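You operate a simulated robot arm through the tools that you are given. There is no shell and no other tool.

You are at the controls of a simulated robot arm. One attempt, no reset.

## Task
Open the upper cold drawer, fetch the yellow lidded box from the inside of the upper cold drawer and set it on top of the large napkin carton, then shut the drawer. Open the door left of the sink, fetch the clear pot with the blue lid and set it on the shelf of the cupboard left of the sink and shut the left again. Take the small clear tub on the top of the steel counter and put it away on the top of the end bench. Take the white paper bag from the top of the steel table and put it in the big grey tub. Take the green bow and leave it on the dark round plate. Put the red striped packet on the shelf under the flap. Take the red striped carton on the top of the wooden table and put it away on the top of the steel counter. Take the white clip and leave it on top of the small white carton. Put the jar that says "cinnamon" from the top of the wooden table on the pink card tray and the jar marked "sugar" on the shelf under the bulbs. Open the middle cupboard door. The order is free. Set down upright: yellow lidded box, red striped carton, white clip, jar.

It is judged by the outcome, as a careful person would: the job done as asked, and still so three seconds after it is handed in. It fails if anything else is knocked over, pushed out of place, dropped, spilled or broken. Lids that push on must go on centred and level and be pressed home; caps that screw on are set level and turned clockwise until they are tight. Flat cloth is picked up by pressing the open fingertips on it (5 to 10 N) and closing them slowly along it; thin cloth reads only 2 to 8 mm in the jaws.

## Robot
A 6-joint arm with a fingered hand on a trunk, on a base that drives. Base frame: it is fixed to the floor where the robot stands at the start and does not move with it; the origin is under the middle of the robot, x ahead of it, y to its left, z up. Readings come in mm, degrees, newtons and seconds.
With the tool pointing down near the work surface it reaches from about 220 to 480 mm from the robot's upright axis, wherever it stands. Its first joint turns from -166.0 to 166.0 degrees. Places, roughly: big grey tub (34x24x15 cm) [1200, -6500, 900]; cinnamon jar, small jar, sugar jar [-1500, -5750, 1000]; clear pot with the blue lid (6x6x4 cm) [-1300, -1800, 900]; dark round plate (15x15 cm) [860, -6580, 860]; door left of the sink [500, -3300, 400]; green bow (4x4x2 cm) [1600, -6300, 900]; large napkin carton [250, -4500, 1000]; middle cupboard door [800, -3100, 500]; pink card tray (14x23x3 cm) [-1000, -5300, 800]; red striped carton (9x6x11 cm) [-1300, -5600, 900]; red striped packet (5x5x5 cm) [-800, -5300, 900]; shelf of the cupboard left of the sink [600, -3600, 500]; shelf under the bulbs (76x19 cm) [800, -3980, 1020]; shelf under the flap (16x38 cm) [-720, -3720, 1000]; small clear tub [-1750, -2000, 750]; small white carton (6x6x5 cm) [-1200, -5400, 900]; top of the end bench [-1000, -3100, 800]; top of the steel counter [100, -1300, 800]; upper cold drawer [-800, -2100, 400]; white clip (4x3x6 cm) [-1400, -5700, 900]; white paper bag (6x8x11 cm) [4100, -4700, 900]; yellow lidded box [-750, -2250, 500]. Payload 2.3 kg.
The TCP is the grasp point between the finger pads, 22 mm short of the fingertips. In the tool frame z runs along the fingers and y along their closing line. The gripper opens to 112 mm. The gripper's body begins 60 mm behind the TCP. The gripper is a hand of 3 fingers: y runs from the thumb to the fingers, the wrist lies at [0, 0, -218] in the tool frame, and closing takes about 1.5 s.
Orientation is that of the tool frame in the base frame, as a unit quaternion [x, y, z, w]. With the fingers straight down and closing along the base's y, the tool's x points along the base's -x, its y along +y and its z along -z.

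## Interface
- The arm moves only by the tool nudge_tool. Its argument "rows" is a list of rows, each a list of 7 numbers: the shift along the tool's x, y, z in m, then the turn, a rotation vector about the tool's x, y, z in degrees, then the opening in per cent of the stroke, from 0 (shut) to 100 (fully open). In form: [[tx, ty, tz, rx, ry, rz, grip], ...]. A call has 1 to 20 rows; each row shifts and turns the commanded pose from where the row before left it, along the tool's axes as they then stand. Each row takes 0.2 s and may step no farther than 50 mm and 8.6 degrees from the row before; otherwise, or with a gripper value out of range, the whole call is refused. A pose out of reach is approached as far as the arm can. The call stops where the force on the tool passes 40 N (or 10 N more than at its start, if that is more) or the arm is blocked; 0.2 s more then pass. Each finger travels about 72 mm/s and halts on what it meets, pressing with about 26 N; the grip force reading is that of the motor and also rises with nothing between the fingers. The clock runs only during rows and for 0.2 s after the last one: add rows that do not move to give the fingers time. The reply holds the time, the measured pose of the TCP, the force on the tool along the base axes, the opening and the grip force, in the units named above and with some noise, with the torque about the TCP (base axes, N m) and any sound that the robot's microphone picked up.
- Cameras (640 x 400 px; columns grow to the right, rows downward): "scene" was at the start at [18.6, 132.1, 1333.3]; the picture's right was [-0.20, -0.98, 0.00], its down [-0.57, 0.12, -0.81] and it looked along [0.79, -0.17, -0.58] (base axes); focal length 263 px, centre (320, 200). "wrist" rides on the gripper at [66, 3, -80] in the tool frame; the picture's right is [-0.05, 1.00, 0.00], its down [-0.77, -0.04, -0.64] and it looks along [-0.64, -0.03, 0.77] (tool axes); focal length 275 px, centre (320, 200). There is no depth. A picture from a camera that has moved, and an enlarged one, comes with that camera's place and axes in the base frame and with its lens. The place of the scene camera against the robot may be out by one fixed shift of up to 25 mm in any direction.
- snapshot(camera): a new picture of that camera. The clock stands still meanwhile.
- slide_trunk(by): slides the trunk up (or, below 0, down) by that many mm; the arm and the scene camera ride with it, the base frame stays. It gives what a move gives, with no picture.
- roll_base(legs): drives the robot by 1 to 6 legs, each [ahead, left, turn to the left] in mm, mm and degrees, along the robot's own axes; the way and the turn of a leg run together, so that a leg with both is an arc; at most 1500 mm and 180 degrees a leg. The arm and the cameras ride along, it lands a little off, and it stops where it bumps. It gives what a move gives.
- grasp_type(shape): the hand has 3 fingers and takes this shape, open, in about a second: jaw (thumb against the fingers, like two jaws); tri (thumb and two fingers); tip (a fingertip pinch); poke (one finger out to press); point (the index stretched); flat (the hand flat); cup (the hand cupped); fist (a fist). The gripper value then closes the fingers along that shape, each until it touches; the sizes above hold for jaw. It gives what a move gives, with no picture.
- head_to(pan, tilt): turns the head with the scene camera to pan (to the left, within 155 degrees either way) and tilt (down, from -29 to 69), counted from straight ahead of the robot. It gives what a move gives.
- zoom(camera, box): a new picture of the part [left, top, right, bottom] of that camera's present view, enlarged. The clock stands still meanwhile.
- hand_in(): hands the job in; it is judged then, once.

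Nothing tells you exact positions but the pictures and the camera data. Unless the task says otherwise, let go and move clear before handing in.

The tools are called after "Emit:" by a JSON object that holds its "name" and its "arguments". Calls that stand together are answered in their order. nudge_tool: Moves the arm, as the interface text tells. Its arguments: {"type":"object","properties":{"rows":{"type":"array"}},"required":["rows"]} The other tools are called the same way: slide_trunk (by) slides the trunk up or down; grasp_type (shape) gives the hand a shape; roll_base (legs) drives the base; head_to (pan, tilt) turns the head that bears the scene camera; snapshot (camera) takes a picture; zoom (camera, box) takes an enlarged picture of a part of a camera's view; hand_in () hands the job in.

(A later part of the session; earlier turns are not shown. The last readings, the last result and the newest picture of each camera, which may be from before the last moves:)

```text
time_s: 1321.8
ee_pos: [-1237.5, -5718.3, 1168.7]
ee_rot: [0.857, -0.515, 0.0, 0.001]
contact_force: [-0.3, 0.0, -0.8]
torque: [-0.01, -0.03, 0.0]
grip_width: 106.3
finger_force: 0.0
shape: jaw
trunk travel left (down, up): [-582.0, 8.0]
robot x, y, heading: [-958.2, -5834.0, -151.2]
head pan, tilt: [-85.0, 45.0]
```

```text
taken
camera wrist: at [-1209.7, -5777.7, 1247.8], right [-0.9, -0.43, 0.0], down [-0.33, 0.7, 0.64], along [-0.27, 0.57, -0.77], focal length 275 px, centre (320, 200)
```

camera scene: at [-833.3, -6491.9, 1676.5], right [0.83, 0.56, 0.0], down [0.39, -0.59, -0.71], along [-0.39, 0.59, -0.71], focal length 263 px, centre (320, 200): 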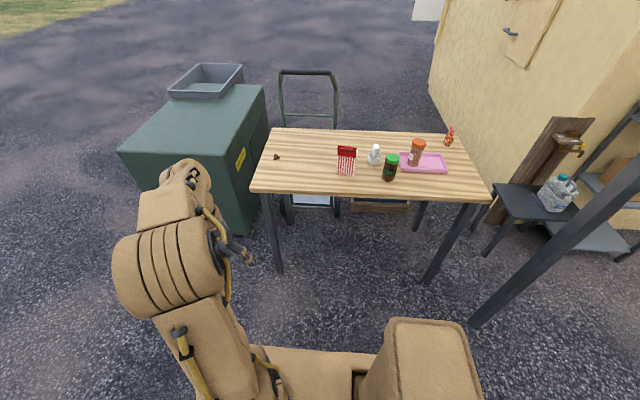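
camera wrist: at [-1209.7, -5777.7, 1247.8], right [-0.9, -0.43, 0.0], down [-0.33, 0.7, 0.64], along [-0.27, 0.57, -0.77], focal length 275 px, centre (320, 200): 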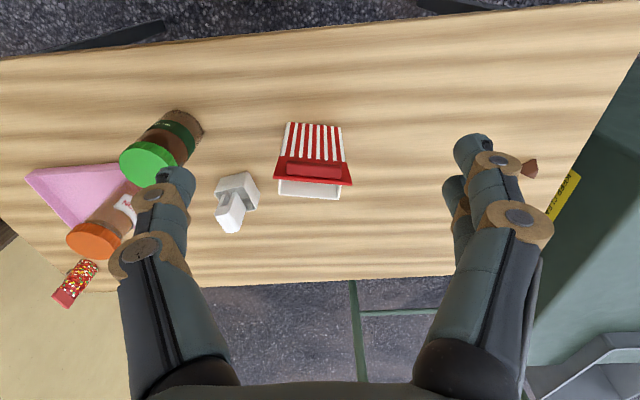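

Emit:
{"name": "zoom", "arguments": {"camera": "wrist", "box": [240, 100, 400, 220]}}

```text
3.33 times, centred on (320, 160) of wrist
camera zoom: at [-1209.7, -5777.7, 1247.8], right [-0.9, -0.43, 0.0], down [-0.33, 0.7, 0.64], along [-0.27, 0.57, -0.77], focal length 918 px, centre (320, 333)
```

zoom: 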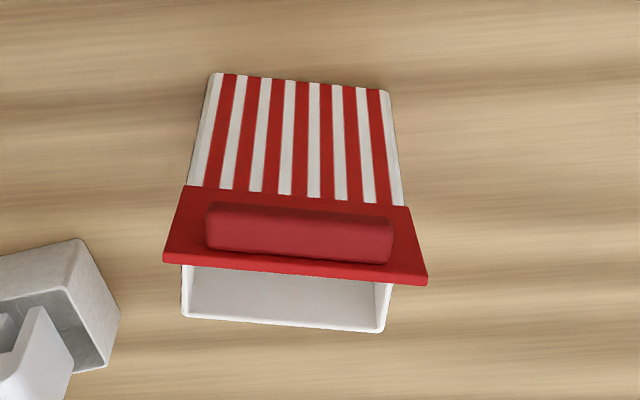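

The carton is about 84 mm wide and 58 mm deep, turned about 9°, with its red flap standing up and overhanging the sides, so I'll grip it front-to-back near its top. I'll move over it and turn the hand 99°.

Emit:
{"name": "nudge_tool", "arguments": {"rows": [[-0.048, -0.007, 0, 0, 0, 0, 80], [-0.048, -0.007, 0, 0, 0, 0, 80], [-0.048, -0.006, 0, 0, 0, 0, 80], [0, 0, 0, 0, 0, 8.3, 80], [0, 0, 0, 0, 0, 8.3, 80], [0, 0, 0, 0, 0, 8.3, 80], [0, 0, 0, 0, 0, 8.3, 80], [0, 0, 0, 0, 0, 8.3, 80], [0, 0, 0, 0, 0, 8.3, 80], [0, 0, 0, 0, 0, 8.3, 80], [0, 0, 0, 0, 0, 8.3, 80], [0, 0, 0, 0, 0, 8.3, 80], [0, 0, 0, 0, 0, 8.3, 80], [0, 0, 0, 0, 0, 8.3, 80], [0, 0, 0, 0, 0, 7.4, 80], [0, 0, 0, 0, 0, 0, 80]]}}

Emit:
{"name": "snapshot", "arguments": {"camera": "wrist"}}

```text
time_s: 1325.2
ee_pos: [-1287.1, -5581.7, 1167.7]
ee_rot: [-0.167, 0.986, 0.0, -0.001]
contact_force: [-0.2, 1.1, 0.1]
torque: [-0.02, 0.0, 0.01]
grip_width: 89.7
finger_force: 0.0
shape: jaw
trunk travel left (down, up): [-582.0, 8.0]
robot x, y, heading: [-958.8, -5831.5, -151.2]
head pan, tilt: [-85.0, 45.0]
```

```text
taken
camera wrist: at [-1351.3, -5599.9, 1247.7], right [-0.28, 0.96, 0.0], down [0.74, 0.22, 0.63], along [0.61, 0.18, -0.77], focal length 275 px, centre (320, 200)
```

wrist: 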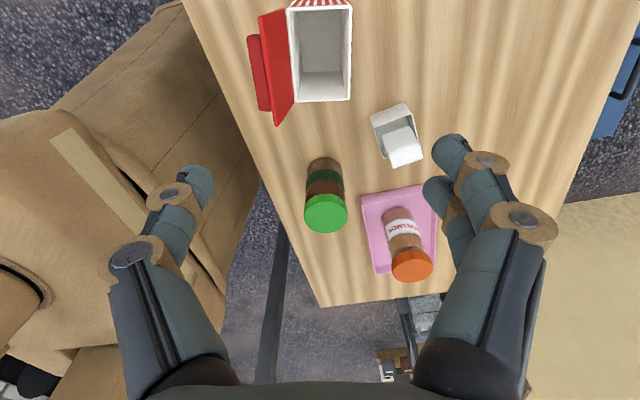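

From this side I see that the flap stands upright along the carton's front edge, with a block in front of it. So I'll grip across the width instead, just behind the flap, high enough for the camera to clear it. Turning the hand back by 90°.

Emit:
{"name": "nudge_tool", "arguments": {"rows": [[0, 0, 0, 0, 0, -8.2, 100], [0, 0, 0, 0, 0, -8.2, 100], [0, 0, 0, 0, 0, -8.2, 100], [0, 0, 0, 0, 0, -8.2, 100], [0, 0, 0, 0, 0, -8.2, 100], [0, 0, 0, 0, 0, -8.2, 100], [0, 0, 0, 0, 0, -8.2, 100], [0, 0, 0, 0, 0, -8.2, 100], [0, 0, 0, 0, 0, -8.2, 100], [0, 0, 0, 0, 0, -8.2, 100], [0, 0, 0, 0, 0, -8.0, 100], [0, 0, 0.04, 0, 0, 0, 100], [0, 0, 0.04, 0, 0, 0, 100], [0, 0, 0, 0, 0, 0, 100]]}}

Emit:
{"name": "snapshot", "arguments": {"camera": "wrist"}}

```text
time_s: 1328.2
ee_pos: [-1289.7, -5581.4, 1088.6]
ee_rot: [0.816, -0.578, 0.0, 0.001]
contact_force: [0.0, 0.2, 0.0]
torque: [0.03, -0.02, -0.02]
grip_width: 111.8
finger_force: 0.0
shape: jaw
trunk travel left (down, up): [-582.0, 8.0]
robot x, y, heading: [-962.9, -5835.4, -151.1]
head pan, tilt: [-85.0, 45.0]
```

```text
taken
camera wrist: at [-1270.7, -5643.9, 1168.0], right [-0.96, -0.29, 0.0], down [-0.22, 0.74, 0.64], along [-0.18, 0.61, -0.77], focal length 275 px, centre (320, 200)
```

wrist: 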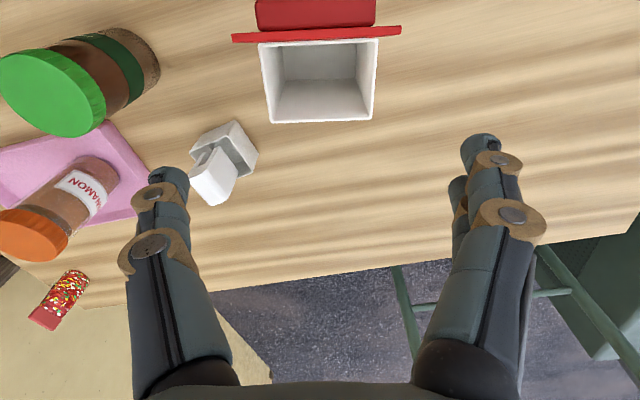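

The view is well aligned: the carton's opening is right under the hand, with the flap on the near side. I'll shift 6 mm away from the flap and go down.

Emit:
{"name": "nudge_tool", "arguments": {"rows": [[-0.006, 0.001, 0.03, 0, 0, 0, 100], [0, 0, 0.03, 0, 0, 0, 100], [0, 0, 0.03, 0, 0, 0, 100], [0, 0, 0, 0, 0, 0, 100]]}}

Emit:
{"name": "snapshot", "arguments": {"camera": "wrist"}}

```text
time_s: 1329.2
ee_pos: [-1289.4, -5575.0, 997.0]
ee_rot: [0.815, -0.579, -0.001, 0.0]
contact_force: [-0.7, -0.1, 0.0]
torque: [-0.01, 0.02, 0.02]
grip_width: 111.9
finger_force: 0.1
shape: jaw
trunk travel left (down, up): [-582.0, 8.0]
robot x, y, heading: [-961.0, -5836.8, -151.2]
head pan, tilt: [-85.0, 45.0]
```

```text
taken
camera wrist: at [-1270.3, -5638.5, 1077.1], right [-0.96, -0.29, 0.0], down [-0.22, 0.74, 0.64], along [-0.18, 0.61, -0.77], focal length 275 px, centre (320, 200)
```

wrist: 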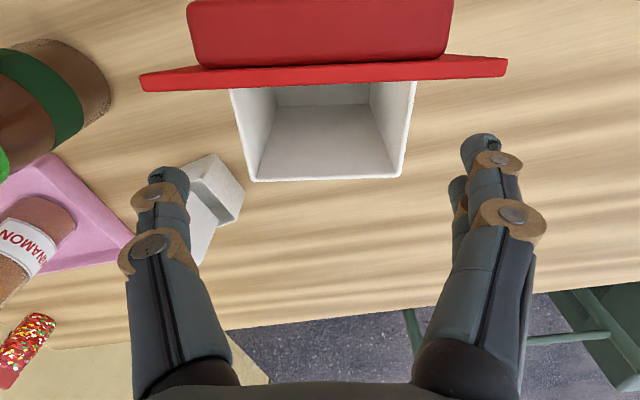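

The flap's top reaches z≈1009 and would meet the wrist camera on this side. I'll rise and turn the hand by 180°, so that the camera is on the far side of the carton.

Emit:
{"name": "nudge_tool", "arguments": {"rows": [[0, 0, -0.045, 0, 0, 0, 100], [0, 0, -0.045, 0, 0, 0, 100], [0, 0, 0, 0, 0, -8.3, 100], [0, 0, 0, 0, 0, -8.3, 100], [0, 0, 0, 0, 0, -8.3, 100], [0, 0, 0, 0, 0, -8.3, 100], [0, 0, 0, 0, 0, -8.3, 100], [0, 0, 0, 0, 0, -8.3, 100], [0, 0, 0, 0, 0, -8.3, 100], [0, 0, 0, 0, 0, -8.3, 100], [0, 0, 0, 0, 0, -8.3, 100], [0, 0, 0, 0, 0, -8.3, 100], [0, 0, 0, 0, 0, -8.3, 100], [0, 0, 0, 0, 0, 0, 100]]}}

Emit:
{"name": "nudge_tool", "arguments": {"rows": [[0, 0, 0, 0, 0, -8.3, 100], [0, 0, 0, 0, 0, -8.3, 100], [0, 0, 0, 0, 0, -8.3, 100], [0, 0, 0, 0, 0, -8.3, 100], [0, 0, 0, 0, 0, -8.3, 100], [0, 0, 0, 0, 0, -8.3, 100], [0, 0, 0, 0, 0, -8.3, 100], [0, 0, 0, 0, 0, -8.3, 100], [0, 0, 0, 0, 0, -8.3, 100], [0, 0, 0, 0, 0, -8.3, 100], [0, 0, 0, 0, 0, -5.7, 100], [0, 0, 0, 0, 0, 0, 100]]}}

Emit:
{"name": "snapshot", "arguments": {"camera": "wrist"}}

```text
time_s: 1332.2
ee_pos: [-1293.2, -5602.4, 1074.3]
ee_rot: [0.985, 0.175, 0.001, -0.006]
contact_force: [-0.5, 0.7, 0.1]
torque: [-0.02, 0.03, -0.02]
grip_width: 111.8
finger_force: 0.1
shape: jaw
out of reach, approached as far as the arm can: row 13
trunk travel left (down, up): [-582.0, 8.0]
robot x, y, heading: [-963.2, -5834.7, -151.4]
head pan, tilt: [-85.0, 45.0]
```

```text
time_s: 1334.8
ee_pos: [-1232.6, -5849.7, 934.5]
ee_rot: [0.579, 0.815, -0.001, -0.003]
contact_force: [0.5, -0.4, -1.0]
torque: [-0.01, 0.01, 0.0]
grip_width: 112.0
finger_force: 0.1
shape: jaw
out of reach, approached as far as the arm can: row 1, 2, 3, 4, 5, 6, 7, 8, 9, 10
trunk travel left (down, up): [-582.0, 8.0]
robot x, y, heading: [-958.7, -5840.2, -151.3]
head pan, tilt: [-85.0, 45.0]
```

```text
taken
camera wrist: at [-1252.1, -5786.1, 1015.3], right [0.96, 0.29, 0.0], down [0.23, -0.74, 0.63], along [0.18, -0.61, -0.78], focal length 275 px, centre (320, 200)
```

wrist: 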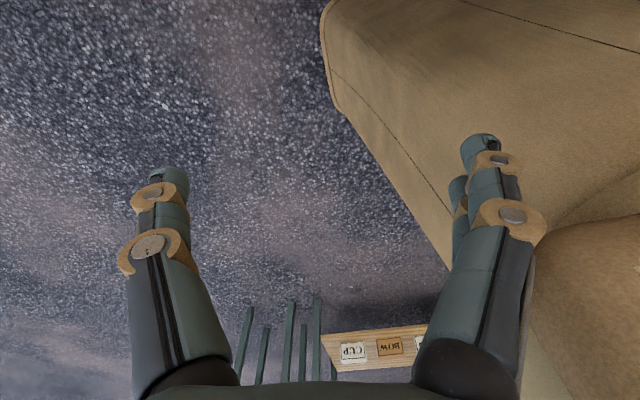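

The wrist limit made the hand wander off toward me while turning. I'll check that nothing was touched.

Emit:
{"name": "head_to", "arguments": {"pan": -75, "tilt": 60}}

Emit:
{"name": "snapshot", "arguments": {"camera": "scene"}}

Emit:
{"name": "zoom", "arguments": {"camera": "scene", "box": [200, 60, 480, 240]}}

```text
time_s: 1335.5
ee_pos: [-1233.3, -5848.4, 934.2]
ee_rot: [0.578, 0.816, 0.0, -0.005]
contact_force: [-0.3, 1.0, -0.1]
torque: [0.0, -0.01, 0.0]
grip_width: 111.9
finger_force: 0.0
shape: jaw
trunk travel left (down, up): [-582.0, 8.0]
robot x, y, heading: [-962.3, -5835.5, -151.3]
head pan, tilt: [-75.0, 60.0]
```

```text
taken
camera scene: at [-893.7, -5872.6, 1657.1], right [0.72, 0.69, 0.0], down [0.6, -0.63, -0.5], along [-0.35, 0.36, -0.87], focal length 263 px, centre (320, 200)
```

scene: 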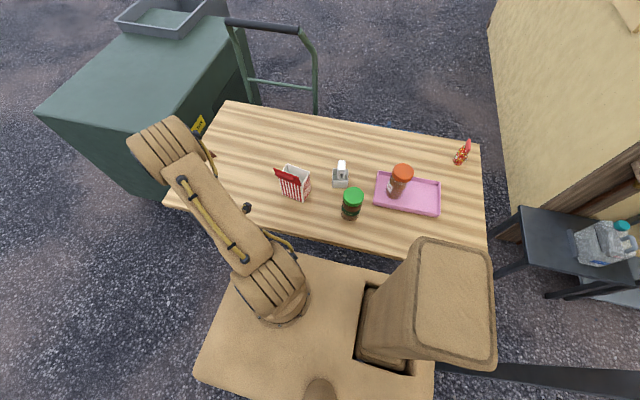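

```text
2.22 times, centred on (340, 150) of scene
camera zoom: at [-893.7, -5872.6, 1657.1], right [0.72, 0.69, 0.0], down [0.6, -0.63, -0.5], along [-0.35, 0.36, -0.87], focal length 584 px, centre (276, 311)
```

zoom: 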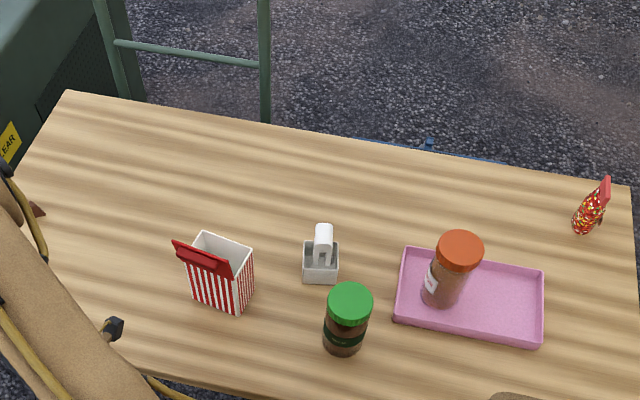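

Nothing was disturbed. I'll raise the hand first, then turn it back the way it came.

Emit:
{"name": "nudge_tool", "arguments": {"rows": [[0, 0, -0.04, 0, 0, 0, 100], [0, 0, -0.04, 0, 0, 0, 100], [0, 0, -0.04, 0, 0, 0, 100], [0, 0, -0.04, 0, 0, 0, 100], [0, 0, -0.04, 0, 0, 0, 100], [0, 0, 0, 0, 0, 0, 100]]}}

Emit:
{"name": "snapshot", "arguments": {"camera": "scene"}}

```text
time_s: 1336.4
ee_pos: [-1201.8, -5860.1, 975.9]
ee_rot: [0.576, 0.817, -0.006, -0.01]
contact_force: [-16.6, -10.7, -7.1]
torque: [0.12, -0.04, -0.15]
grip_width: 111.8
finger_force: 0.0
shape: jaw
out of reach, approached as far as the arm can: row 1, 2, 3, 4
trunk travel left (down, up): [-582.0, 8.0]
robot x, y, heading: [-960.4, -5837.3, -151.4]
head pan, tilt: [-75.0, 60.0]
stopped in row 4: the force on the tool passed its limit at 42 N (the readings are from after the stop); the commanded pose is now the measured one
```

```text
taken
camera scene: at [-894.0, -5872.6, 1657.0], right [0.72, 0.69, 0.0], down [0.6, -0.63, -0.5], along [-0.35, 0.36, -0.87], focal length 263 px, centre (320, 200)
```

scene: 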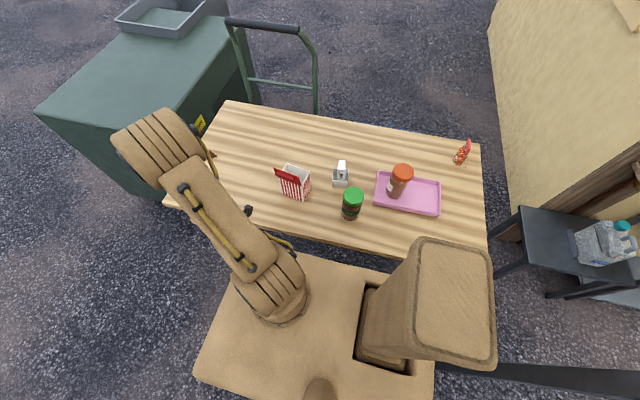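

The hand is folded close to the arm itself. I'll unwind by turning back while moving outward.

Emit:
{"name": "nudge_tool", "arguments": {"rows": [[0.02, 0, 0.005, 0, 0, 8.3, 100], [0.02, 0, 0, 0, 0, 8.3, 100], [0.02, 0, 0, 0, 0, 8.3, 100], [0.015, -0.01, 0, 0, 0, 8.3, 100], [0, 0, 0, 0, 0, 0, 100]]}}

Emit:
{"name": "snapshot", "arguments": {"camera": "scene"}}

```text
time_s: 1337.6
ee_pos: [-1212.6, -5791.1, 959.8]
ee_rot: [0.787, 0.617, -0.002, -0.011]
contact_force: [0.2, -0.5, 1.4]
torque: [0.0, 0.03, -0.01]
grip_width: 112.1
finger_force: 0.2
shape: jaw
out of reach, approached as far as the arm can: row 2, 4
trunk travel left (down, up): [-582.0, 8.0]
robot x, y, heading: [-960.9, -5835.3, -151.5]
head pan, tilt: [-75.0, 60.0]
```

```text
taken
camera scene: at [-893.5, -5873.0, 1657.0], right [0.72, 0.69, 0.0], down [0.6, -0.63, -0.5], along [-0.35, 0.36, -0.87], focal length 263 px, centre (320, 200)
```

scene: 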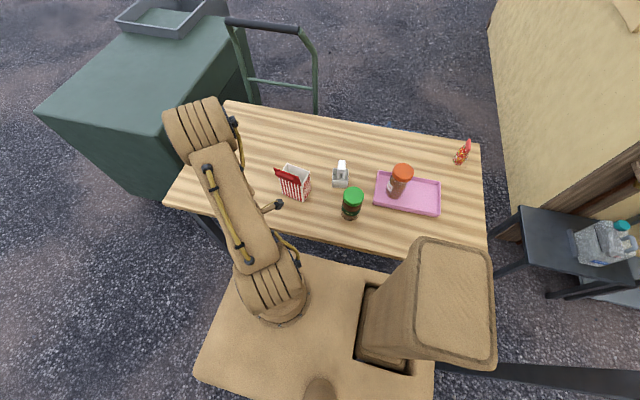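

Emit:
{"name": "roll_base", "arguments": {"legs": [[0, 220, 0]]}}

Emit:
{"name": "nudge_tool", "arguments": {"rows": [[0.01, -0.01, -0.01, 0, 0, 8.3, 100], [0.01, -0.01, -0.01, 0, 0, 8.3, 100], [0.01, -0.02, -0.01, 0, 0, 8.3, 100], [0, -0.02, -0.01, 0, 0, 8.3, 100], [0, -0.02, -0.02, 0, 0, 8.3, 100], [0, -0.02, -0.02, 0, 0, 8.3, 100], [0, -0.02, -0.02, 0, 0, 8.3, 100], [0, 0, 0, 0, 0, 0, 100]]}}

Emit:
{"name": "snapshot", "arguments": {"camera": "scene"}}

```text
time_s: 1339.3
ee_pos: [-1106.3, -5986.1, 960.0]
ee_rot: [0.787, 0.617, -0.003, -0.012]
contact_force: [0.1, -0.2, 0.2]
torque: [-0.01, 0.0, 0.01]
grip_width: 111.8
finger_force: 0.1
shape: jaw
trunk travel left (down, up): [-582.0, 8.0]
robot x, y, heading: [-853.4, -6030.3, -151.1]
head pan, tilt: [-75.0, 60.0]
```

```text
time_s: 1341.1
ee_pos: [-1177.5, -5882.4, 1062.3]
ee_rot: [0.987, 0.158, -0.007, -0.009]
contact_force: [-0.1, 0.3, 0.3]
torque: [0.05, 0.01, 0.03]
grip_width: 111.8
finger_force: 0.0
shape: jaw
trunk travel left (down, up): [-582.0, 8.0]
robot x, y, heading: [-856.7, -6028.8, -151.2]
head pan, tilt: [-75.0, 60.0]
```

```text
taken
camera scene: at [-787.4, -6067.2, 1657.0], right [0.72, 0.69, 0.0], down [0.6, -0.63, -0.5], along [-0.35, 0.36, -0.87], focal length 263 px, centre (320, 200)
```

scene: 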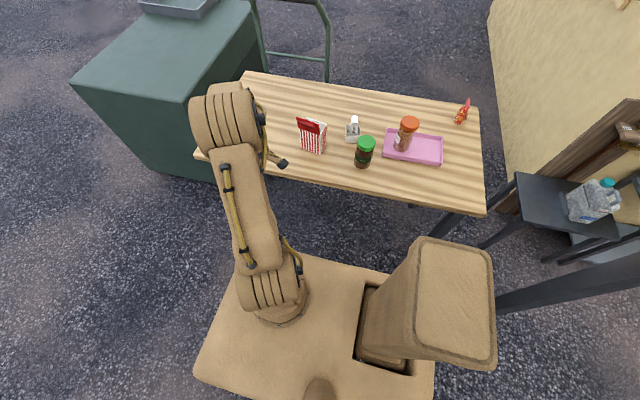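

The arm is untangled. A better grasp: come from the front, tilted 60°, so that the hand passes under the flap and the fingers flank the carton's sides. I'll restore the hand's natural turn, back off, and set that tilt in the open.

Emit:
{"name": "roll_base", "arguments": {"legs": [[0, 170, 0]]}}

Emit:
{"name": "nudge_tool", "arguments": {"rows": [[0, 0, 0, 0, 0, 8.1, 100], [0, 0, 0, 0, 0, 8.1, 100], [0, 0, 0, 0, 0, 8.1, 100], [0, 0, 0, 0, 0, 8.1, 100], [0, 0, 0, 0, 0, 8.1, 100], [0, 0, 0, 0, 0, 8.1, 100], [0, 0, 0, 0, 0, 8.1, 100], [0, 0, 0, 0, 0, 8.1, 100], [0, 0, 0, 0, 0, 8.1, 100], [0, 0, 0, 0, 0, 8.1, 100], [0, 0, 0, 0, 0, 7.8, 100], [0, 0, 0, 0, 0, 0, 100]]}}

Emit:
{"name": "slide_trunk", "arguments": {"by": -150}}

Emit:
{"name": "nudge_tool", "arguments": {"rows": [[-0.025, 0, 0, 0, -8.5, 0, 100], [-0.025, 0, 0.0037, 0, -8.5, 0, 100], [-0.024, 0, 0.0073, 0, -8.5, 0, 100], [-0.0226, 0, 0.0108, 0, -8.5, 0, 100], [-0.0207, 0, 0.014, 0, -8.5, 0, 100], [-0.0184, 0, 0.0169, 0, -8.5, 0, 100], [-0.0157, 0, 0.0194, 0, -8.5, 0, 100], [0, 0, 0, 0, 0, 0, 100]]}}

Emit:
{"name": "snapshot", "arguments": {"camera": "wrist"}}

Emit:
{"name": "snapshot", "arguments": {"camera": "scene"}}

```text
time_s: 1342.5
ee_pos: [-1095.0, -6036.0, 1061.5]
ee_rot: [0.987, 0.16, -0.008, -0.008]
contact_force: [-0.7, 0.3, 0.0]
torque: [-0.02, -0.02, -0.01]
grip_width: 112.1
finger_force: 0.1
shape: jaw
trunk travel left (down, up): [-582.0, 8.0]
robot x, y, heading: [-768.8, -6183.0, -151.1]
head pan, tilt: [-75.0, 60.0]
```

```text
time_s: 1345.1
ee_pos: [-1094.3, -6036.3, 1062.3]
ee_rot: [0.816, -0.578, -0.011, -0.001]
contact_force: [-0.1, -0.7, -0.7]
torque: [-0.01, -0.02, -0.01]
grip_width: 112.2
finger_force: 0.0
shape: jaw
trunk travel left (down, up): [-582.0, 8.0]
robot x, y, heading: [-767.9, -6185.2, -151.3]
head pan, tilt: [-75.0, 60.0]
```

```text
time_s: 1346.9
ee_pos: [-1093.8, -6036.1, 911.2]
ee_rot: [0.816, -0.577, -0.012, -0.001]
contact_force: [-0.1, -0.1, 0.3]
torque: [0.03, -0.04, 0.0]
grip_width: 112.0
finger_force: 0.1
shape: jaw
trunk travel left (down, up): [-432.0, 158.0]
robot x, y, heading: [-772.8, -6184.3, -151.4]
head pan, tilt: [-75.0, 60.0]
```

```text
time_s: 1348.7
ee_pos: [-1152.5, -5871.6, 913.8]
ee_rot: [0.703, -0.5, -0.416, -0.287]
contact_force: [-0.2, 0.0, -0.1]
torque: [-0.01, 0.0, -0.02]
grip_width: 111.7
finger_force: 0.0
shape: jaw
trunk travel left (down, up): [-432.0, 158.0]
robot x, y, heading: [-773.1, -6184.5, -151.2]
head pan, tilt: [-75.0, 60.0]
```

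```text
taken
camera wrist: at [-1123.3, -5968.4, 895.7], right [-0.95, -0.31, 0.05], down [0.11, -0.15, 0.98], along [-0.3, 0.94, 0.18], focal length 275 px, centre (320, 200)
```

wrist: 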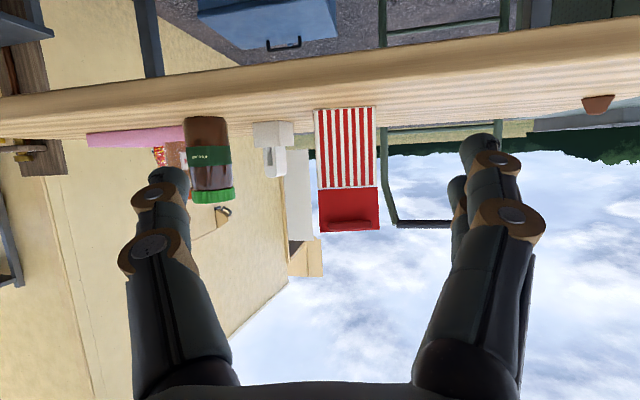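

```text
taken
camera scene: at [-703.4, -6219.4, 1507.0], right [0.72, 0.69, 0.0], down [0.6, -0.62, -0.5], along [-0.35, 0.36, -0.87], focal length 263 px, centre (320, 200)
```

scene: 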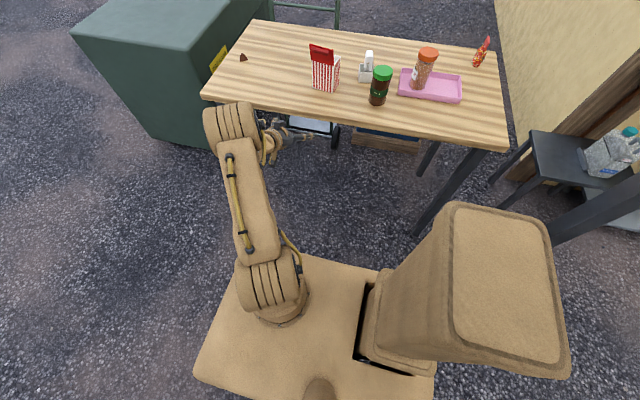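

The carton faces the hand squarely, 31 mm to the side. I'll correct that, lower a little, and approach along the carton's own axis.

Emit:
{"name": "nudge_tool", "arguments": {"rows": [[0, 0.031, 0, 0, 0, 0, 100], [0, 0, 0, 0, 0, 0, 100]]}}

Emit:
{"name": "slide_trunk", "arguments": {"by": -26}}

Emit:
{"name": "roll_base", "arguments": {"legs": [[-31, -198, 0]]}}

Emit:
{"name": "snapshot", "arguments": {"camera": "wrist"}}

```text
time_s: 1349.3
ee_pos: [-1183.8, -5880.3, 915.4]
ee_rot: [0.703, -0.501, -0.416, -0.287]
contact_force: [-0.2, 1.3, -0.1]
torque: [0.0, 0.01, -0.01]
grip_width: 111.7
finger_force: 0.3
shape: jaw
trunk travel left (down, up): [-432.0, 158.0]
robot x, y, heading: [-771.9, -6184.2, -151.4]
head pan, tilt: [-75.0, 60.0]
```

```text
time_s: 1350.0
ee_pos: [-1182.0, -5881.2, 889.8]
ee_rot: [0.704, -0.5, -0.416, -0.286]
contact_force: [0.4, 0.4, 0.3]
torque: [-0.06, 0.0, 0.0]
grip_width: 112.0
finger_force: 0.0
shape: jaw
trunk travel left (down, up): [-406.0, 184.0]
robot x, y, heading: [-769.8, -6180.0, -151.1]
head pan, tilt: [-75.0, 60.0]
```

```text
time_s: 1351.6
ee_pos: [-1251.0, -5689.2, 890.5]
ee_rot: [0.703, -0.5, -0.416, -0.286]
contact_force: [1.0, 0.8, 0.7]
torque: [-0.02, -0.01, 0.0]
grip_width: 112.1
finger_force: 0.1
shape: jaw
trunk travel left (down, up): [-406.0, 184.0]
robot x, y, heading: [-841.2, -5991.8, -151.2]
head pan, tilt: [-75.0, 60.0]
```

```text
taken
camera wrist: at [-1220.7, -5786.5, 871.2], right [-0.95, -0.31, 0.05], down [0.1, -0.15, 0.98], along [-0.3, 0.94, 0.17], focal length 275 px, centre (320, 200)
```

wrist: 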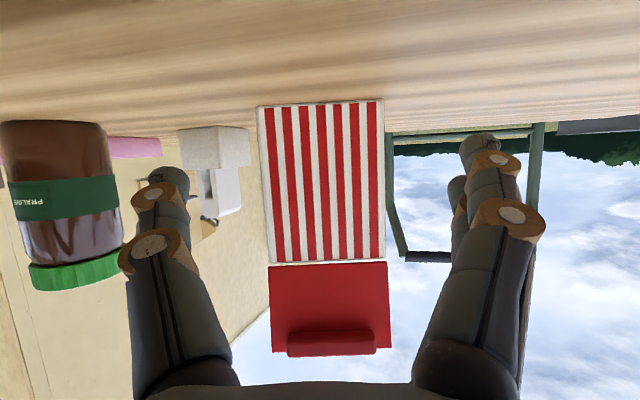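

The carton is centred and square. I'll advance the last 114 mm so the fingers flank it below the flap.

Emit:
{"name": "slide_trunk", "arguments": {"by": -5}}

Emit:
{"name": "roll_base", "arguments": {"legs": [[-9, -60, 0]]}}

Emit:
{"name": "snapshot", "arguments": {"camera": "wrist"}}

```text
time_s: 1352.2
ee_pos: [-1250.7, -5689.2, 884.4]
ee_rot: [0.703, -0.501, -0.416, -0.286]
contact_force: [0.3, 0.5, 0.2]
torque: [0.03, 0.0, 0.0]
grip_width: 111.9
finger_force: 0.0
shape: jaw
trunk travel left (down, up): [-401.0, 189.0]
robot x, y, heading: [-841.7, -5989.7, -151.0]
head pan, tilt: [-75.0, 60.0]
```

```text
time_s: 1353.1
ee_pos: [-1272.6, -5632.1, 883.7]
ee_rot: [0.703, -0.5, -0.416, -0.286]
contact_force: [-0.6, -0.2, 0.3]
torque: [-0.02, 0.0, 0.02]
grip_width: 112.0
finger_force: 0.1
shape: jaw
trunk travel left (down, up): [-401.0, 189.0]
robot x, y, heading: [-862.2, -5934.5, -151.2]
head pan, tilt: [-75.0, 60.0]
```

```text
taken
camera wrist: at [-1241.8, -5730.3, 866.1], right [-0.95, -0.31, 0.05], down [0.1, -0.15, 0.98], along [-0.3, 0.94, 0.17], focal length 275 px, centre (320, 200)
```

wrist: 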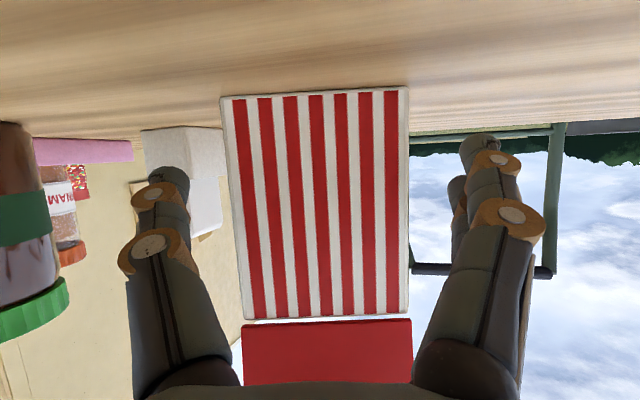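

Emit:
{"name": "roll_base", "arguments": {"legs": [[-7, -50, 0]]}}

Emit:
{"name": "snapshot", "arguments": {"camera": "wrist"}}

```text
time_s: 1354.1
ee_pos: [-1290.3, -5583.4, 884.6]
ee_rot: [0.703, -0.501, -0.415, -0.287]
contact_force: [0.1, 0.1, 0.5]
torque: [0.01, 0.04, -0.01]
grip_width: 112.0
finger_force: 0.0
shape: jaw
trunk travel left (down, up): [-401.0, 189.0]
robot x, y, heading: [-877.8, -5888.4, -151.4]
head pan, tilt: [-75.0, 60.0]
```

```text
taken
camera wrist: at [-1260.2, -5681.1, 866.1], right [-0.95, -0.31, 0.05], down [0.1, -0.15, 0.98], along [-0.3, 0.94, 0.17], focal length 275 px, centre (320, 200)
```

wrist: 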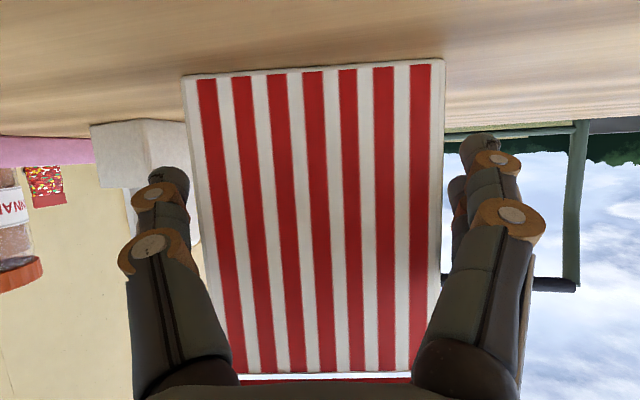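

Emit:
{"name": "roll_base", "arguments": {"legs": [[-2, -13, 0]]}}

Emit:
{"name": "nudge_tool", "arguments": {"rows": [[0, 0, 0, 0, 0, 0, 90], [0, 0, 0, 0, 0, 0, 82], [0, 0, 0, 0, 0, 0, 74], [0, 0, 0, 0, 0, 0, 66], [0, 0, 0, 0, 0, 0, 60], [0, 0, 0, 0, 0, 0, 60], [0, 0, 0, 0, 0, 0, 60]]}}

Emit:
{"name": "snapshot", "arguments": {"camera": "wrist"}}

```text
time_s: 1354.8
ee_pos: [-1294.1, -5570.3, 885.4]
ee_rot: [0.704, -0.5, -0.415, -0.286]
contact_force: [1.0, 0.6, 0.1]
torque: [0.03, -0.01, -0.07]
grip_width: 111.9
finger_force: 0.0
shape: jaw
trunk travel left (down, up): [-401.0, 189.0]
robot x, y, heading: [-882.9, -5872.1, -151.1]
head pan, tilt: [-75.0, 60.0]
```

```text
time_s: 1356.4
ee_pos: [-1295.2, -5571.8, 885.1]
ee_rot: [0.703, -0.5, -0.416, -0.286]
contact_force: [0.3, -0.2, 0.1]
torque: [0.02, 0.01, 0.0]
grip_width: 80.5
finger_force: 26.0
shape: jaw
trunk travel left (down, up): [-401.0, 189.0]
robot x, y, heading: [-881.6, -5874.4, -151.4]
head pan, tilt: [-75.0, 60.0]
```

```text
taken
camera wrist: at [-1264.5, -5669.2, 866.4], right [-0.95, -0.31, 0.05], down [0.1, -0.15, 0.98], along [-0.3, 0.94, 0.17], focal length 275 px, centre (320, 200)
```

wrist: 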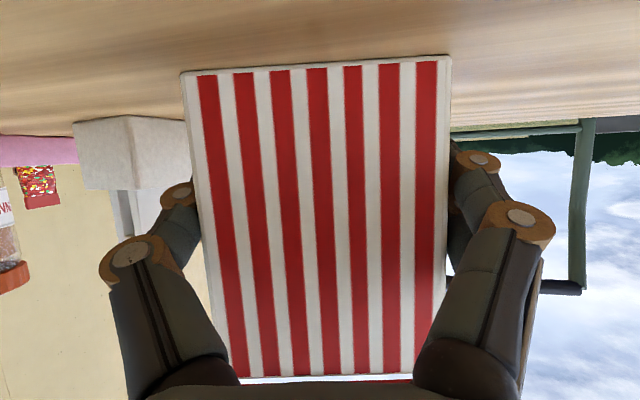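

The carton is gripped on both sides. I'll lift it slowly and check.

Emit:
{"name": "slide_trunk", "arguments": {"by": 30}}

Emit:
{"name": "snapshot", "arguments": {"camera": "wrist"}}

Emit:
{"name": "slide_trunk", "arguments": {"by": 120}}

Emit:
{"name": "zoom", "arguments": {"camera": "scene", "box": [180, 40, 480, 240]}}

```text
time_s: 1357.2
ee_pos: [-1294.6, -5572.0, 914.9]
ee_rot: [0.704, -0.5, -0.416, -0.286]
contact_force: [0.6, 0.0, 0.0]
torque: [0.02, 0.0, -0.03]
grip_width: 80.8
finger_force: 26.3
shape: jaw
trunk travel left (down, up): [-431.0, 159.0]
robot x, y, heading: [-880.4, -5875.7, -151.2]
head pan, tilt: [-75.0, 60.0]
```

```text
taken
camera wrist: at [-1264.6, -5669.3, 896.5], right [-0.95, -0.31, 0.05], down [0.1, -0.15, 0.98], along [-0.3, 0.94, 0.17], focal length 275 px, centre (320, 200)
```

wrist: 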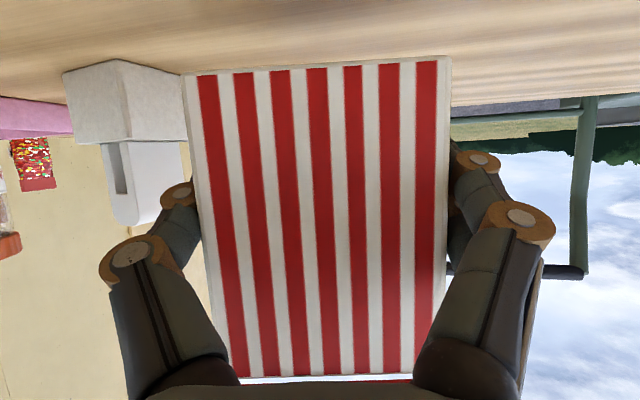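

```text
time_s: 1358.7
ee_pos: [-1295.5, -5571.4, 1035.3]
ee_rot: [0.702, -0.502, -0.415, -0.288]
contact_force: [0.7, -0.2, -1.0]
torque: [0.0, 0.02, 0.01]
grip_width: 80.4
finger_force: 25.7
shape: jaw
trunk travel left (down, up): [-551.0, 39.0]
robot x, y, heading: [-884.3, -5876.0, -151.3]
head pan, tilt: [-75.0, 60.0]
```

```text
2.00 times, centred on (330, 140) of scene
camera zoom: at [-816.4, -5911.0, 1626.0], right [0.72, 0.69, 0.0], down [0.6, -0.63, -0.5], along [-0.35, 0.36, -0.87], focal length 526 px, centre (300, 320)
```

zoom: 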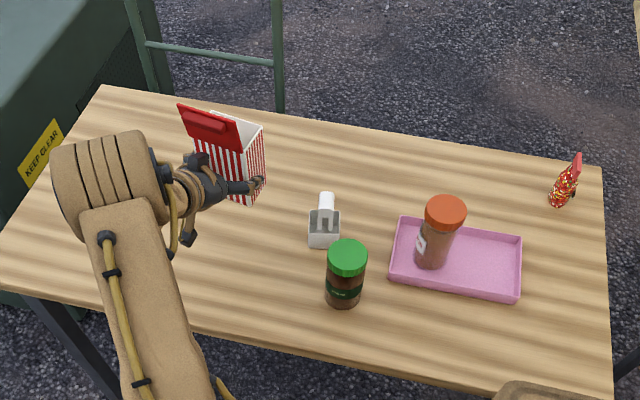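

The carton is held upright and the table is undisturbed. I'll back into the corridor, turn round, and take the western way round to the stall's front, where I'll set it on the steel counter at the pot's former place.

Emit:
{"name": "roll_base", "arguments": {"legs": [[0, 540, 0], [0, 0, 90], [0, 0, 90]]}}

Emit:
{"name": "snapshot", "arguments": {"camera": "wrist"}}

```text
time_s: 1369.4
ee_pos: [-208.4, -6626.1, 1034.1]
ee_rot: [0.492, 0.71, -0.281, 0.419]
contact_force: [0.1, 0.7, -0.5]
torque: [-0.02, -0.03, -0.01]
grip_width: 80.3
finger_force: 25.8
shape: jaw
trunk travel left (down, up): [-551.0, 39.0]
robot x, y, heading: [-627.1, -6335.4, 30.2]
head pan, tilt: [-75.0, 60.0]
```

```text
taken
camera wrist: at [-241.6, -6529.9, 1016.4], right [0.94, 0.34, 0.05], down [-0.11, 0.15, 0.98], along [0.32, -0.93, 0.17], focal length 275 px, centre (320, 200)
```

wrist: 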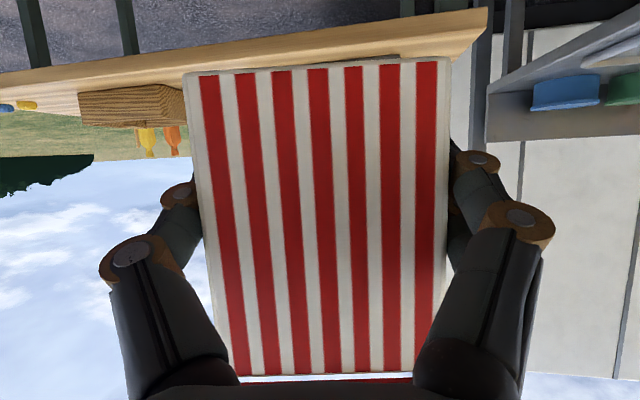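

Emit:
{"name": "roll_base", "arguments": {"legs": [[-1391, 246, -1.3], [-959, 1076, 0]]}}

Emit:
{"name": "head_to", "arguments": {"pan": 100, "tilt": 30}}

Emit:
{"name": "snapshot", "arguments": {"camera": "scene"}}

```text
time_s: 1383.3
ee_pos: [-2929.6, -6615.2, 1034.5]
ee_rot: [0.516, 0.693, -0.295, 0.409]
contact_force: [-0.2, 0.1, -0.3]
torque: [0.02, -0.03, -0.04]
grip_width: 80.5
finger_force: 26.3
shape: jaw
trunk travel left (down, up): [-551.0, 39.0]
robot x, y, heading: [-3325.9, -6295.9, 26.6]
head pan, tilt: [-75.0, 60.0]
```

```text
time_s: 1386.0
ee_pos: [-2929.0, -6615.0, 1034.4]
ee_rot: [0.515, 0.693, -0.295, 0.409]
contact_force: [0.4, -0.6, -0.2]
torque: [-0.03, 0.01, 0.01]
grip_width: 80.5
finger_force: 26.2
shape: jaw
trunk travel left (down, up): [-551.0, 39.0]
robot x, y, heading: [-3327.0, -6295.0, 26.2]
head pan, tilt: [100.0, 30.0]
```

```text
taken
camera scene: at [-3505.8, -6116.2, 1668.1], right [0.8, 0.6, 0.0], down [0.3, -0.4, -0.87], along [-0.52, 0.7, -0.5], focal length 263 px, centre (320, 200)
```

scene: 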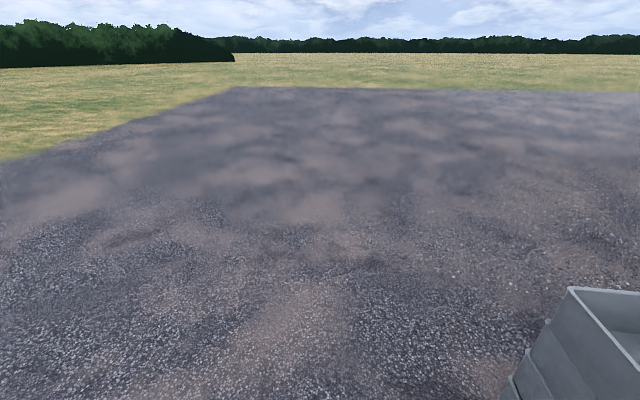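

Emit:
{"name": "roll_base", "arguments": {"legs": [[-60, 0, 2.5], [0, 1400, 0], [0, 1400, 0]]}}

Emit:
{"name": "roll_base", "arguments": {"legs": [[0, 1200, 0]]}}

```text
time_s: 1400.0
ee_pos: [-4288.8, -4178.8, 1035.6]
ee_rot: [0.512, 0.695, -0.294, 0.411]
contact_force: [0.2, 0.0, -0.5]
torque: [0.0, 0.03, 0.0]
grip_width: 80.3
finger_force: 26.3
shape: jaw
trunk travel left (down, up): [-551.0, 39.0]
robot x, y, heading: [-4688.9, -3863.2, 26.9]
head pan, tilt: [100.0, 30.0]
```

```text
time_s: 1406.3
ee_pos: [-4844.1, -3079.8, 1035.6]
ee_rot: [0.521, 0.689, -0.298, 0.407]
contact_force: [0.2, 0.6, -0.4]
torque: [-0.01, -0.02, -0.01]
grip_width: 80.1
finger_force: 26.0
shape: jaw
trunk travel left (down, up): [-551.0, 39.0]
robot x, y, heading: [-5236.7, -2751.8, 25.3]
head pan, tilt: [100.0, 30.0]
```

Emit:
{"name": "roll_base", "arguments": {"legs": [[0, 50, 3.6], [1450, 0, 0], [1450, 0, 0]]}}

Emit:
{"name": "head_to", "arguments": {"pan": -80, "tilt": 25}}

Emit:
{"name": "snapshot", "arguments": {"camera": "scene"}}

```text
time_s: 1420.8
ee_pos: [-2337.8, -1544.8, 1034.9]
ee_rot: [0.487, 0.713, -0.279, 0.421]
contact_force: [-0.5, 0.3, 0.0]
torque: [-0.01, -0.02, 0.03]
grip_width: 80.5
finger_force: 25.9
shape: jaw
trunk travel left (down, up): [-551.0, 39.0]
robot x, y, heading: [-2759.2, -1254.7, 30.9]
head pan, tilt: [100.0, 30.0]
```

```text
time_s: 1423.5
ee_pos: [-2337.1, -1543.9, 1034.3]
ee_rot: [0.487, 0.713, -0.279, 0.42]
contact_force: [1.3, 0.3, 0.6]
torque: [-0.02, 0.01, -0.02]
grip_width: 80.7
finger_force: 26.2
shape: jaw
trunk travel left (down, up): [-551.0, 39.0]
robot x, y, heading: [-2759.8, -1260.3, 31.4]
head pan, tilt: [-80.0, 25.0]
```

```text
taken
camera scene: at [-2831.2, -1228.3, 1676.1], right [-0.75, -0.66, 0.0], down [-0.28, 0.32, -0.91], along [0.6, -0.68, -0.42], focal length 263 px, centre (320, 200)
```

scene: 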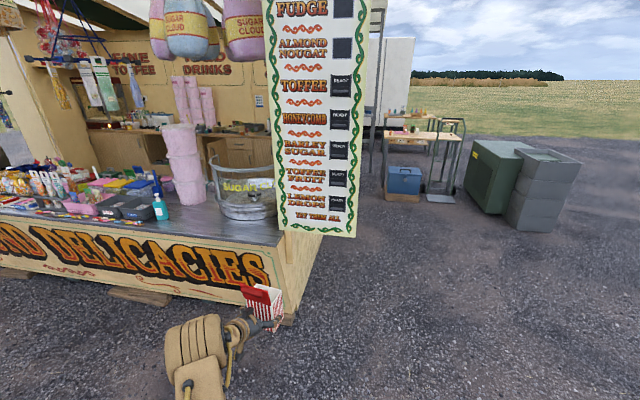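

Emit:
{"name": "roll_base", "arguments": {"legs": [[800, 0, -2.2], [0, -450, 0]]}}

Emit:
{"name": "snapshot", "arguments": {"camera": "scene"}}

Emit:
{"name": "snapshot", "arguments": {"camera": "wrist"}}

```text
time_s: 1430.2
ee_pos: [-1416.5, -1548.4, 1033.9]
ee_rot: [0.5, 0.703, -0.287, 0.416]
contact_force: [0.0, -0.4, 0.7]
torque: [0.0, 0.01, 0.0]
grip_width: 80.4
finger_force: 25.7
shape: jaw
trunk travel left (down, up): [-551.0, 39.0]
robot x, y, heading: [-1828.8, -1245.1, 28.9]
head pan, tilt: [-80.0, 25.0]
```

```text
taken
camera scene: at [-1898.1, -1215.2, 1676.1], right [-0.78, -0.63, 0.0], down [-0.27, 0.33, -0.91], along [0.57, -0.71, -0.42], focal length 263 px, centre (320, 200)
```

scene: 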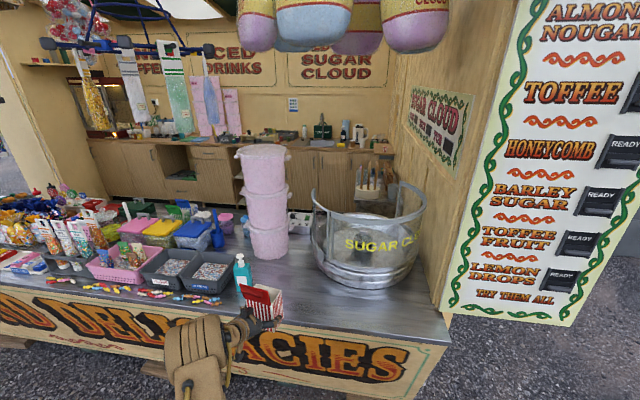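

```text
taken
camera wrist: at [-1448.5, -1450.4, 1016.3], right [0.95, 0.31, 0.05], down [-0.1, 0.15, 0.98], along [0.3, -0.94, 0.17], focal length 275 px, centre (320, 200)
```

wrist: 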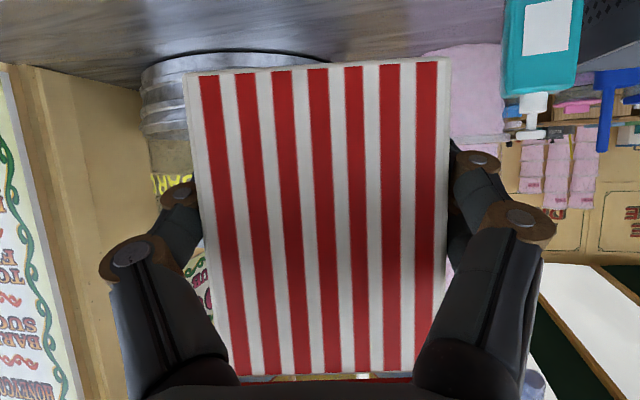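

I'm in front of the free spot (t≈551), clear of the soap bottle and the drum. I'll move in over the counter and lower the carton.

Emit:
{"name": "roll_base", "arguments": {"legs": [[0, -255, 0]]}}

Emit:
{"name": "slide_trunk", "arguments": {"by": -110}}

Emit:
{"name": "snapshot", "arguments": {"camera": "wrist"}}

Emit:
{"name": "snapshot", "arguments": {"camera": "scene"}}

```text
time_s: 1432.0
ee_pos: [-1290.5, -1773.3, 1034.3]
ee_rot: [0.501, 0.704, -0.286, 0.415]
contact_force: [-0.1, -0.6, -1.8]
torque: [0.0, 0.02, -0.01]
grip_width: 80.6
finger_force: 25.9
shape: jaw
trunk travel left (down, up): [-551.0, 39.0]
robot x, y, heading: [-1703.0, -1472.4, 29.1]
head pan, tilt: [-80.0, 25.0]
```

```text
time_s: 1433.5
ee_pos: [-1290.3, -1772.8, 924.6]
ee_rot: [0.5, 0.704, -0.286, 0.416]
contact_force: [-0.4, -0.2, -0.1]
torque: [0.01, 0.02, 0.01]
grip_width: 80.3
finger_force: 26.0
shape: jaw
trunk travel left (down, up): [-441.0, 149.0]
robot x, y, heading: [-1705.2, -1472.2, 29.2]
head pan, tilt: [-80.0, 25.0]
```

```text
taken
camera wrist: at [-1323.1, -1675.7, 906.5], right [0.95, 0.31, 0.05], down [-0.1, 0.15, 0.98], along [0.3, -0.94, 0.17], focal length 275 px, centre (320, 200)
```

wrist: 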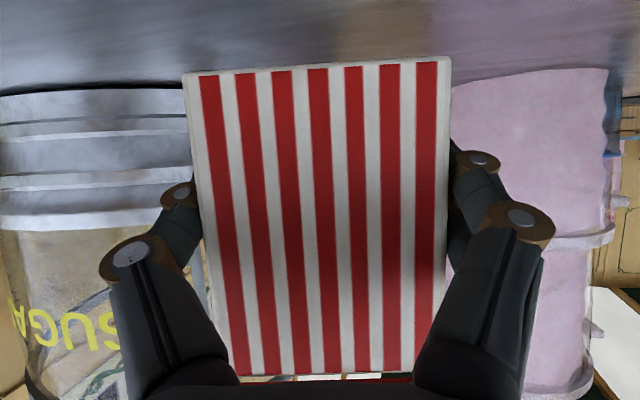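

```text
taken
camera scene: at [-1773.3, -1441.1, 1566.1], right [-0.78, -0.63, 0.0], down [-0.27, 0.33, -0.91], along [0.57, -0.7, -0.42], focal length 263 px, centre (320, 200)
```

scene: 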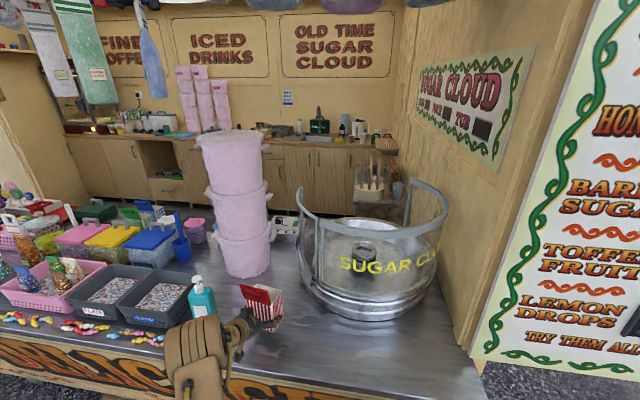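

Emit:
{"name": "slide_trunk", "arguments": {"by": -28}}

Emit:
{"name": "slide_trunk", "arguments": {"by": -5}}

Emit:
{"name": "slide_trunk", "arguments": {"by": -4}}

```text
time_s: 1434.2
ee_pos: [-1291.4, -1774.9, 897.2]
ee_rot: [0.499, 0.704, -0.285, 0.416]
contact_force: [-0.9, -0.5, 0.4]
torque: [0.02, -0.01, 0.0]
grip_width: 80.2
finger_force: 26.2
shape: jaw
trunk travel left (down, up): [-413.0, 177.0]
robot x, y, heading: [-1705.6, -1471.1, 29.2]
head pan, tilt: [-80.0, 25.0]
```

```text
time_s: 1434.7
ee_pos: [-1290.9, -1773.7, 892.7]
ee_rot: [0.5, 0.704, -0.286, 0.415]
contact_force: [0.0, -0.3, 0.4]
torque: [0.02, 0.02, -0.03]
grip_width: 80.3
finger_force: 26.1
shape: jaw
trunk travel left (down, up): [-408.0, 182.0]
robot x, y, heading: [-1705.3, -1474.8, 28.8]
head pan, tilt: [-80.0, 25.0]
```

```text
time_s: 1435.3
ee_pos: [-1291.8, -1773.4, 887.8]
ee_rot: [0.499, 0.704, -0.286, 0.416]
contact_force: [-0.3, -0.2, 0.3]
torque: [0.03, 0.04, 0.01]
grip_width: 80.2
finger_force: 25.9
shape: jaw
trunk travel left (down, up): [-404.0, 186.0]
robot x, y, heading: [-1703.0, -1474.3, 28.9]
head pan, tilt: [-80.0, 25.0]
```

Emit:
{"name": "slide_trunk", "arguments": {"by": -4}}

Emit:
{"name": "slide_trunk", "arguments": {"by": -4}}

Emit:
{"name": "snapshot", "arguments": {"camera": "wrist"}}

```text
time_s: 1435.8
ee_pos: [-1290.6, -1773.4, 885.3]
ee_rot: [0.499, 0.704, -0.286, 0.417]
contact_force: [0.5, 0.0, 3.7]
torque: [-0.05, -0.01, 0.0]
grip_width: 80.3
finger_force: 26.0
shape: jaw
trunk travel left (down, up): [-400.0, 190.0]
robot x, y, heading: [-1706.6, -1474.8, 29.0]
head pan, tilt: [-80.0, 25.0]
```

```text
time_s: 1436.3
ee_pos: [-1291.9, -1773.5, 882.7]
ee_rot: [0.5, 0.702, -0.287, 0.419]
contact_force: [4.3, -4.9, 26.1]
torque: [-0.31, -0.12, 0.03]
grip_width: 80.3
finger_force: 25.8
shape: jaw
trunk travel left (down, up): [-396.0, 194.0]
robot x, y, heading: [-1703.9, -1474.1, 28.9]
head pan, tilt: [-80.0, 25.0]
```

```text
taken
camera wrist: at [-1323.6, -1675.4, 864.0], right [0.95, 0.31, 0.06], down [-0.11, 0.15, 0.98], along [0.3, -0.94, 0.18], focal length 275 px, centre (320, 200)
```

wrist: 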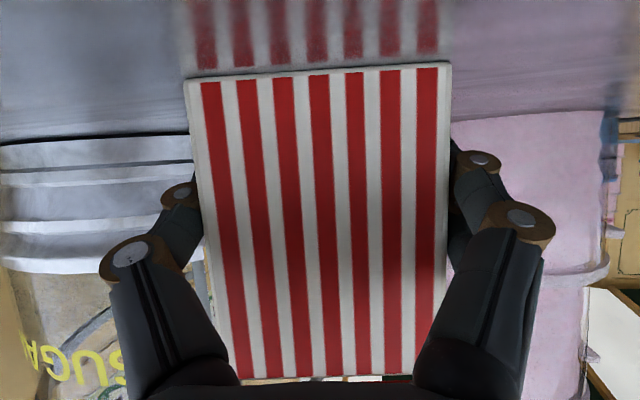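

The carton's base is on the counter. I'll ease off, open the fingers and back straight away.

Emit:
{"name": "slide_trunk", "arguments": {"by": 2}}

Emit:
{"name": "nudge_tool", "arguments": {"rows": [[0, 0, 0, 0, 0, 0, 76], [0, 0, 0, 0, 0, 0, 84], [0, 0, 0, 0, 0, 0, 92], [0, 0, 0, 0, 0, 0, 100], [0, 0, 0, 0, 0, 0, 100]]}}

Emit:
{"name": "snapshot", "arguments": {"camera": "wrist"}}

```text
time_s: 1436.8
ee_pos: [-1290.5, -1772.8, 883.5]
ee_rot: [0.499, 0.704, -0.286, 0.417]
contact_force: [6.1, -4.1, 24.5]
torque: [-0.3, -0.22, 0.02]
grip_width: 80.5
finger_force: 25.8
shape: jaw
trunk travel left (down, up): [-398.0, 192.0]
robot x, y, heading: [-1702.5, -1471.5, 29.2]
head pan, tilt: [-80.0, 25.0]
```

```text
time_s: 1438.0
ee_pos: [-1290.4, -1774.6, 882.6]
ee_rot: [0.5, 0.704, -0.286, 0.416]
contact_force: [0.0, 0.5, 0.0]
torque: [-0.03, 0.05, 0.03]
grip_width: 111.7
finger_force: 0.1
shape: jaw
trunk travel left (down, up): [-398.0, 192.0]
robot x, y, heading: [-1702.5, -1473.2, 29.2]
head pan, tilt: [-80.0, 25.0]
```

```text
taken
camera wrist: at [-1323.2, -1675.6, 863.4], right [0.95, 0.31, 0.05], down [-0.1, 0.15, 0.98], along [0.3, -0.94, 0.17], focal length 275 px, centre (320, 200)
```

wrist: 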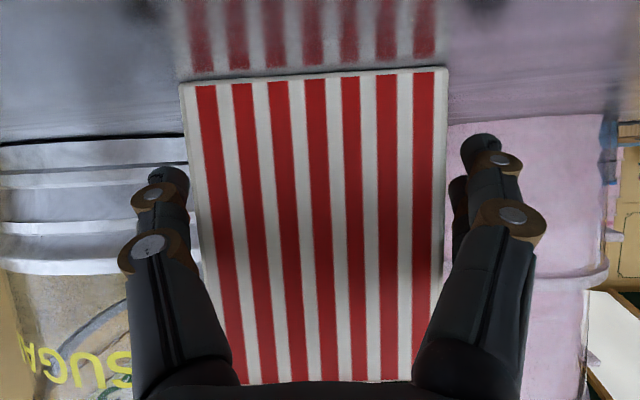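

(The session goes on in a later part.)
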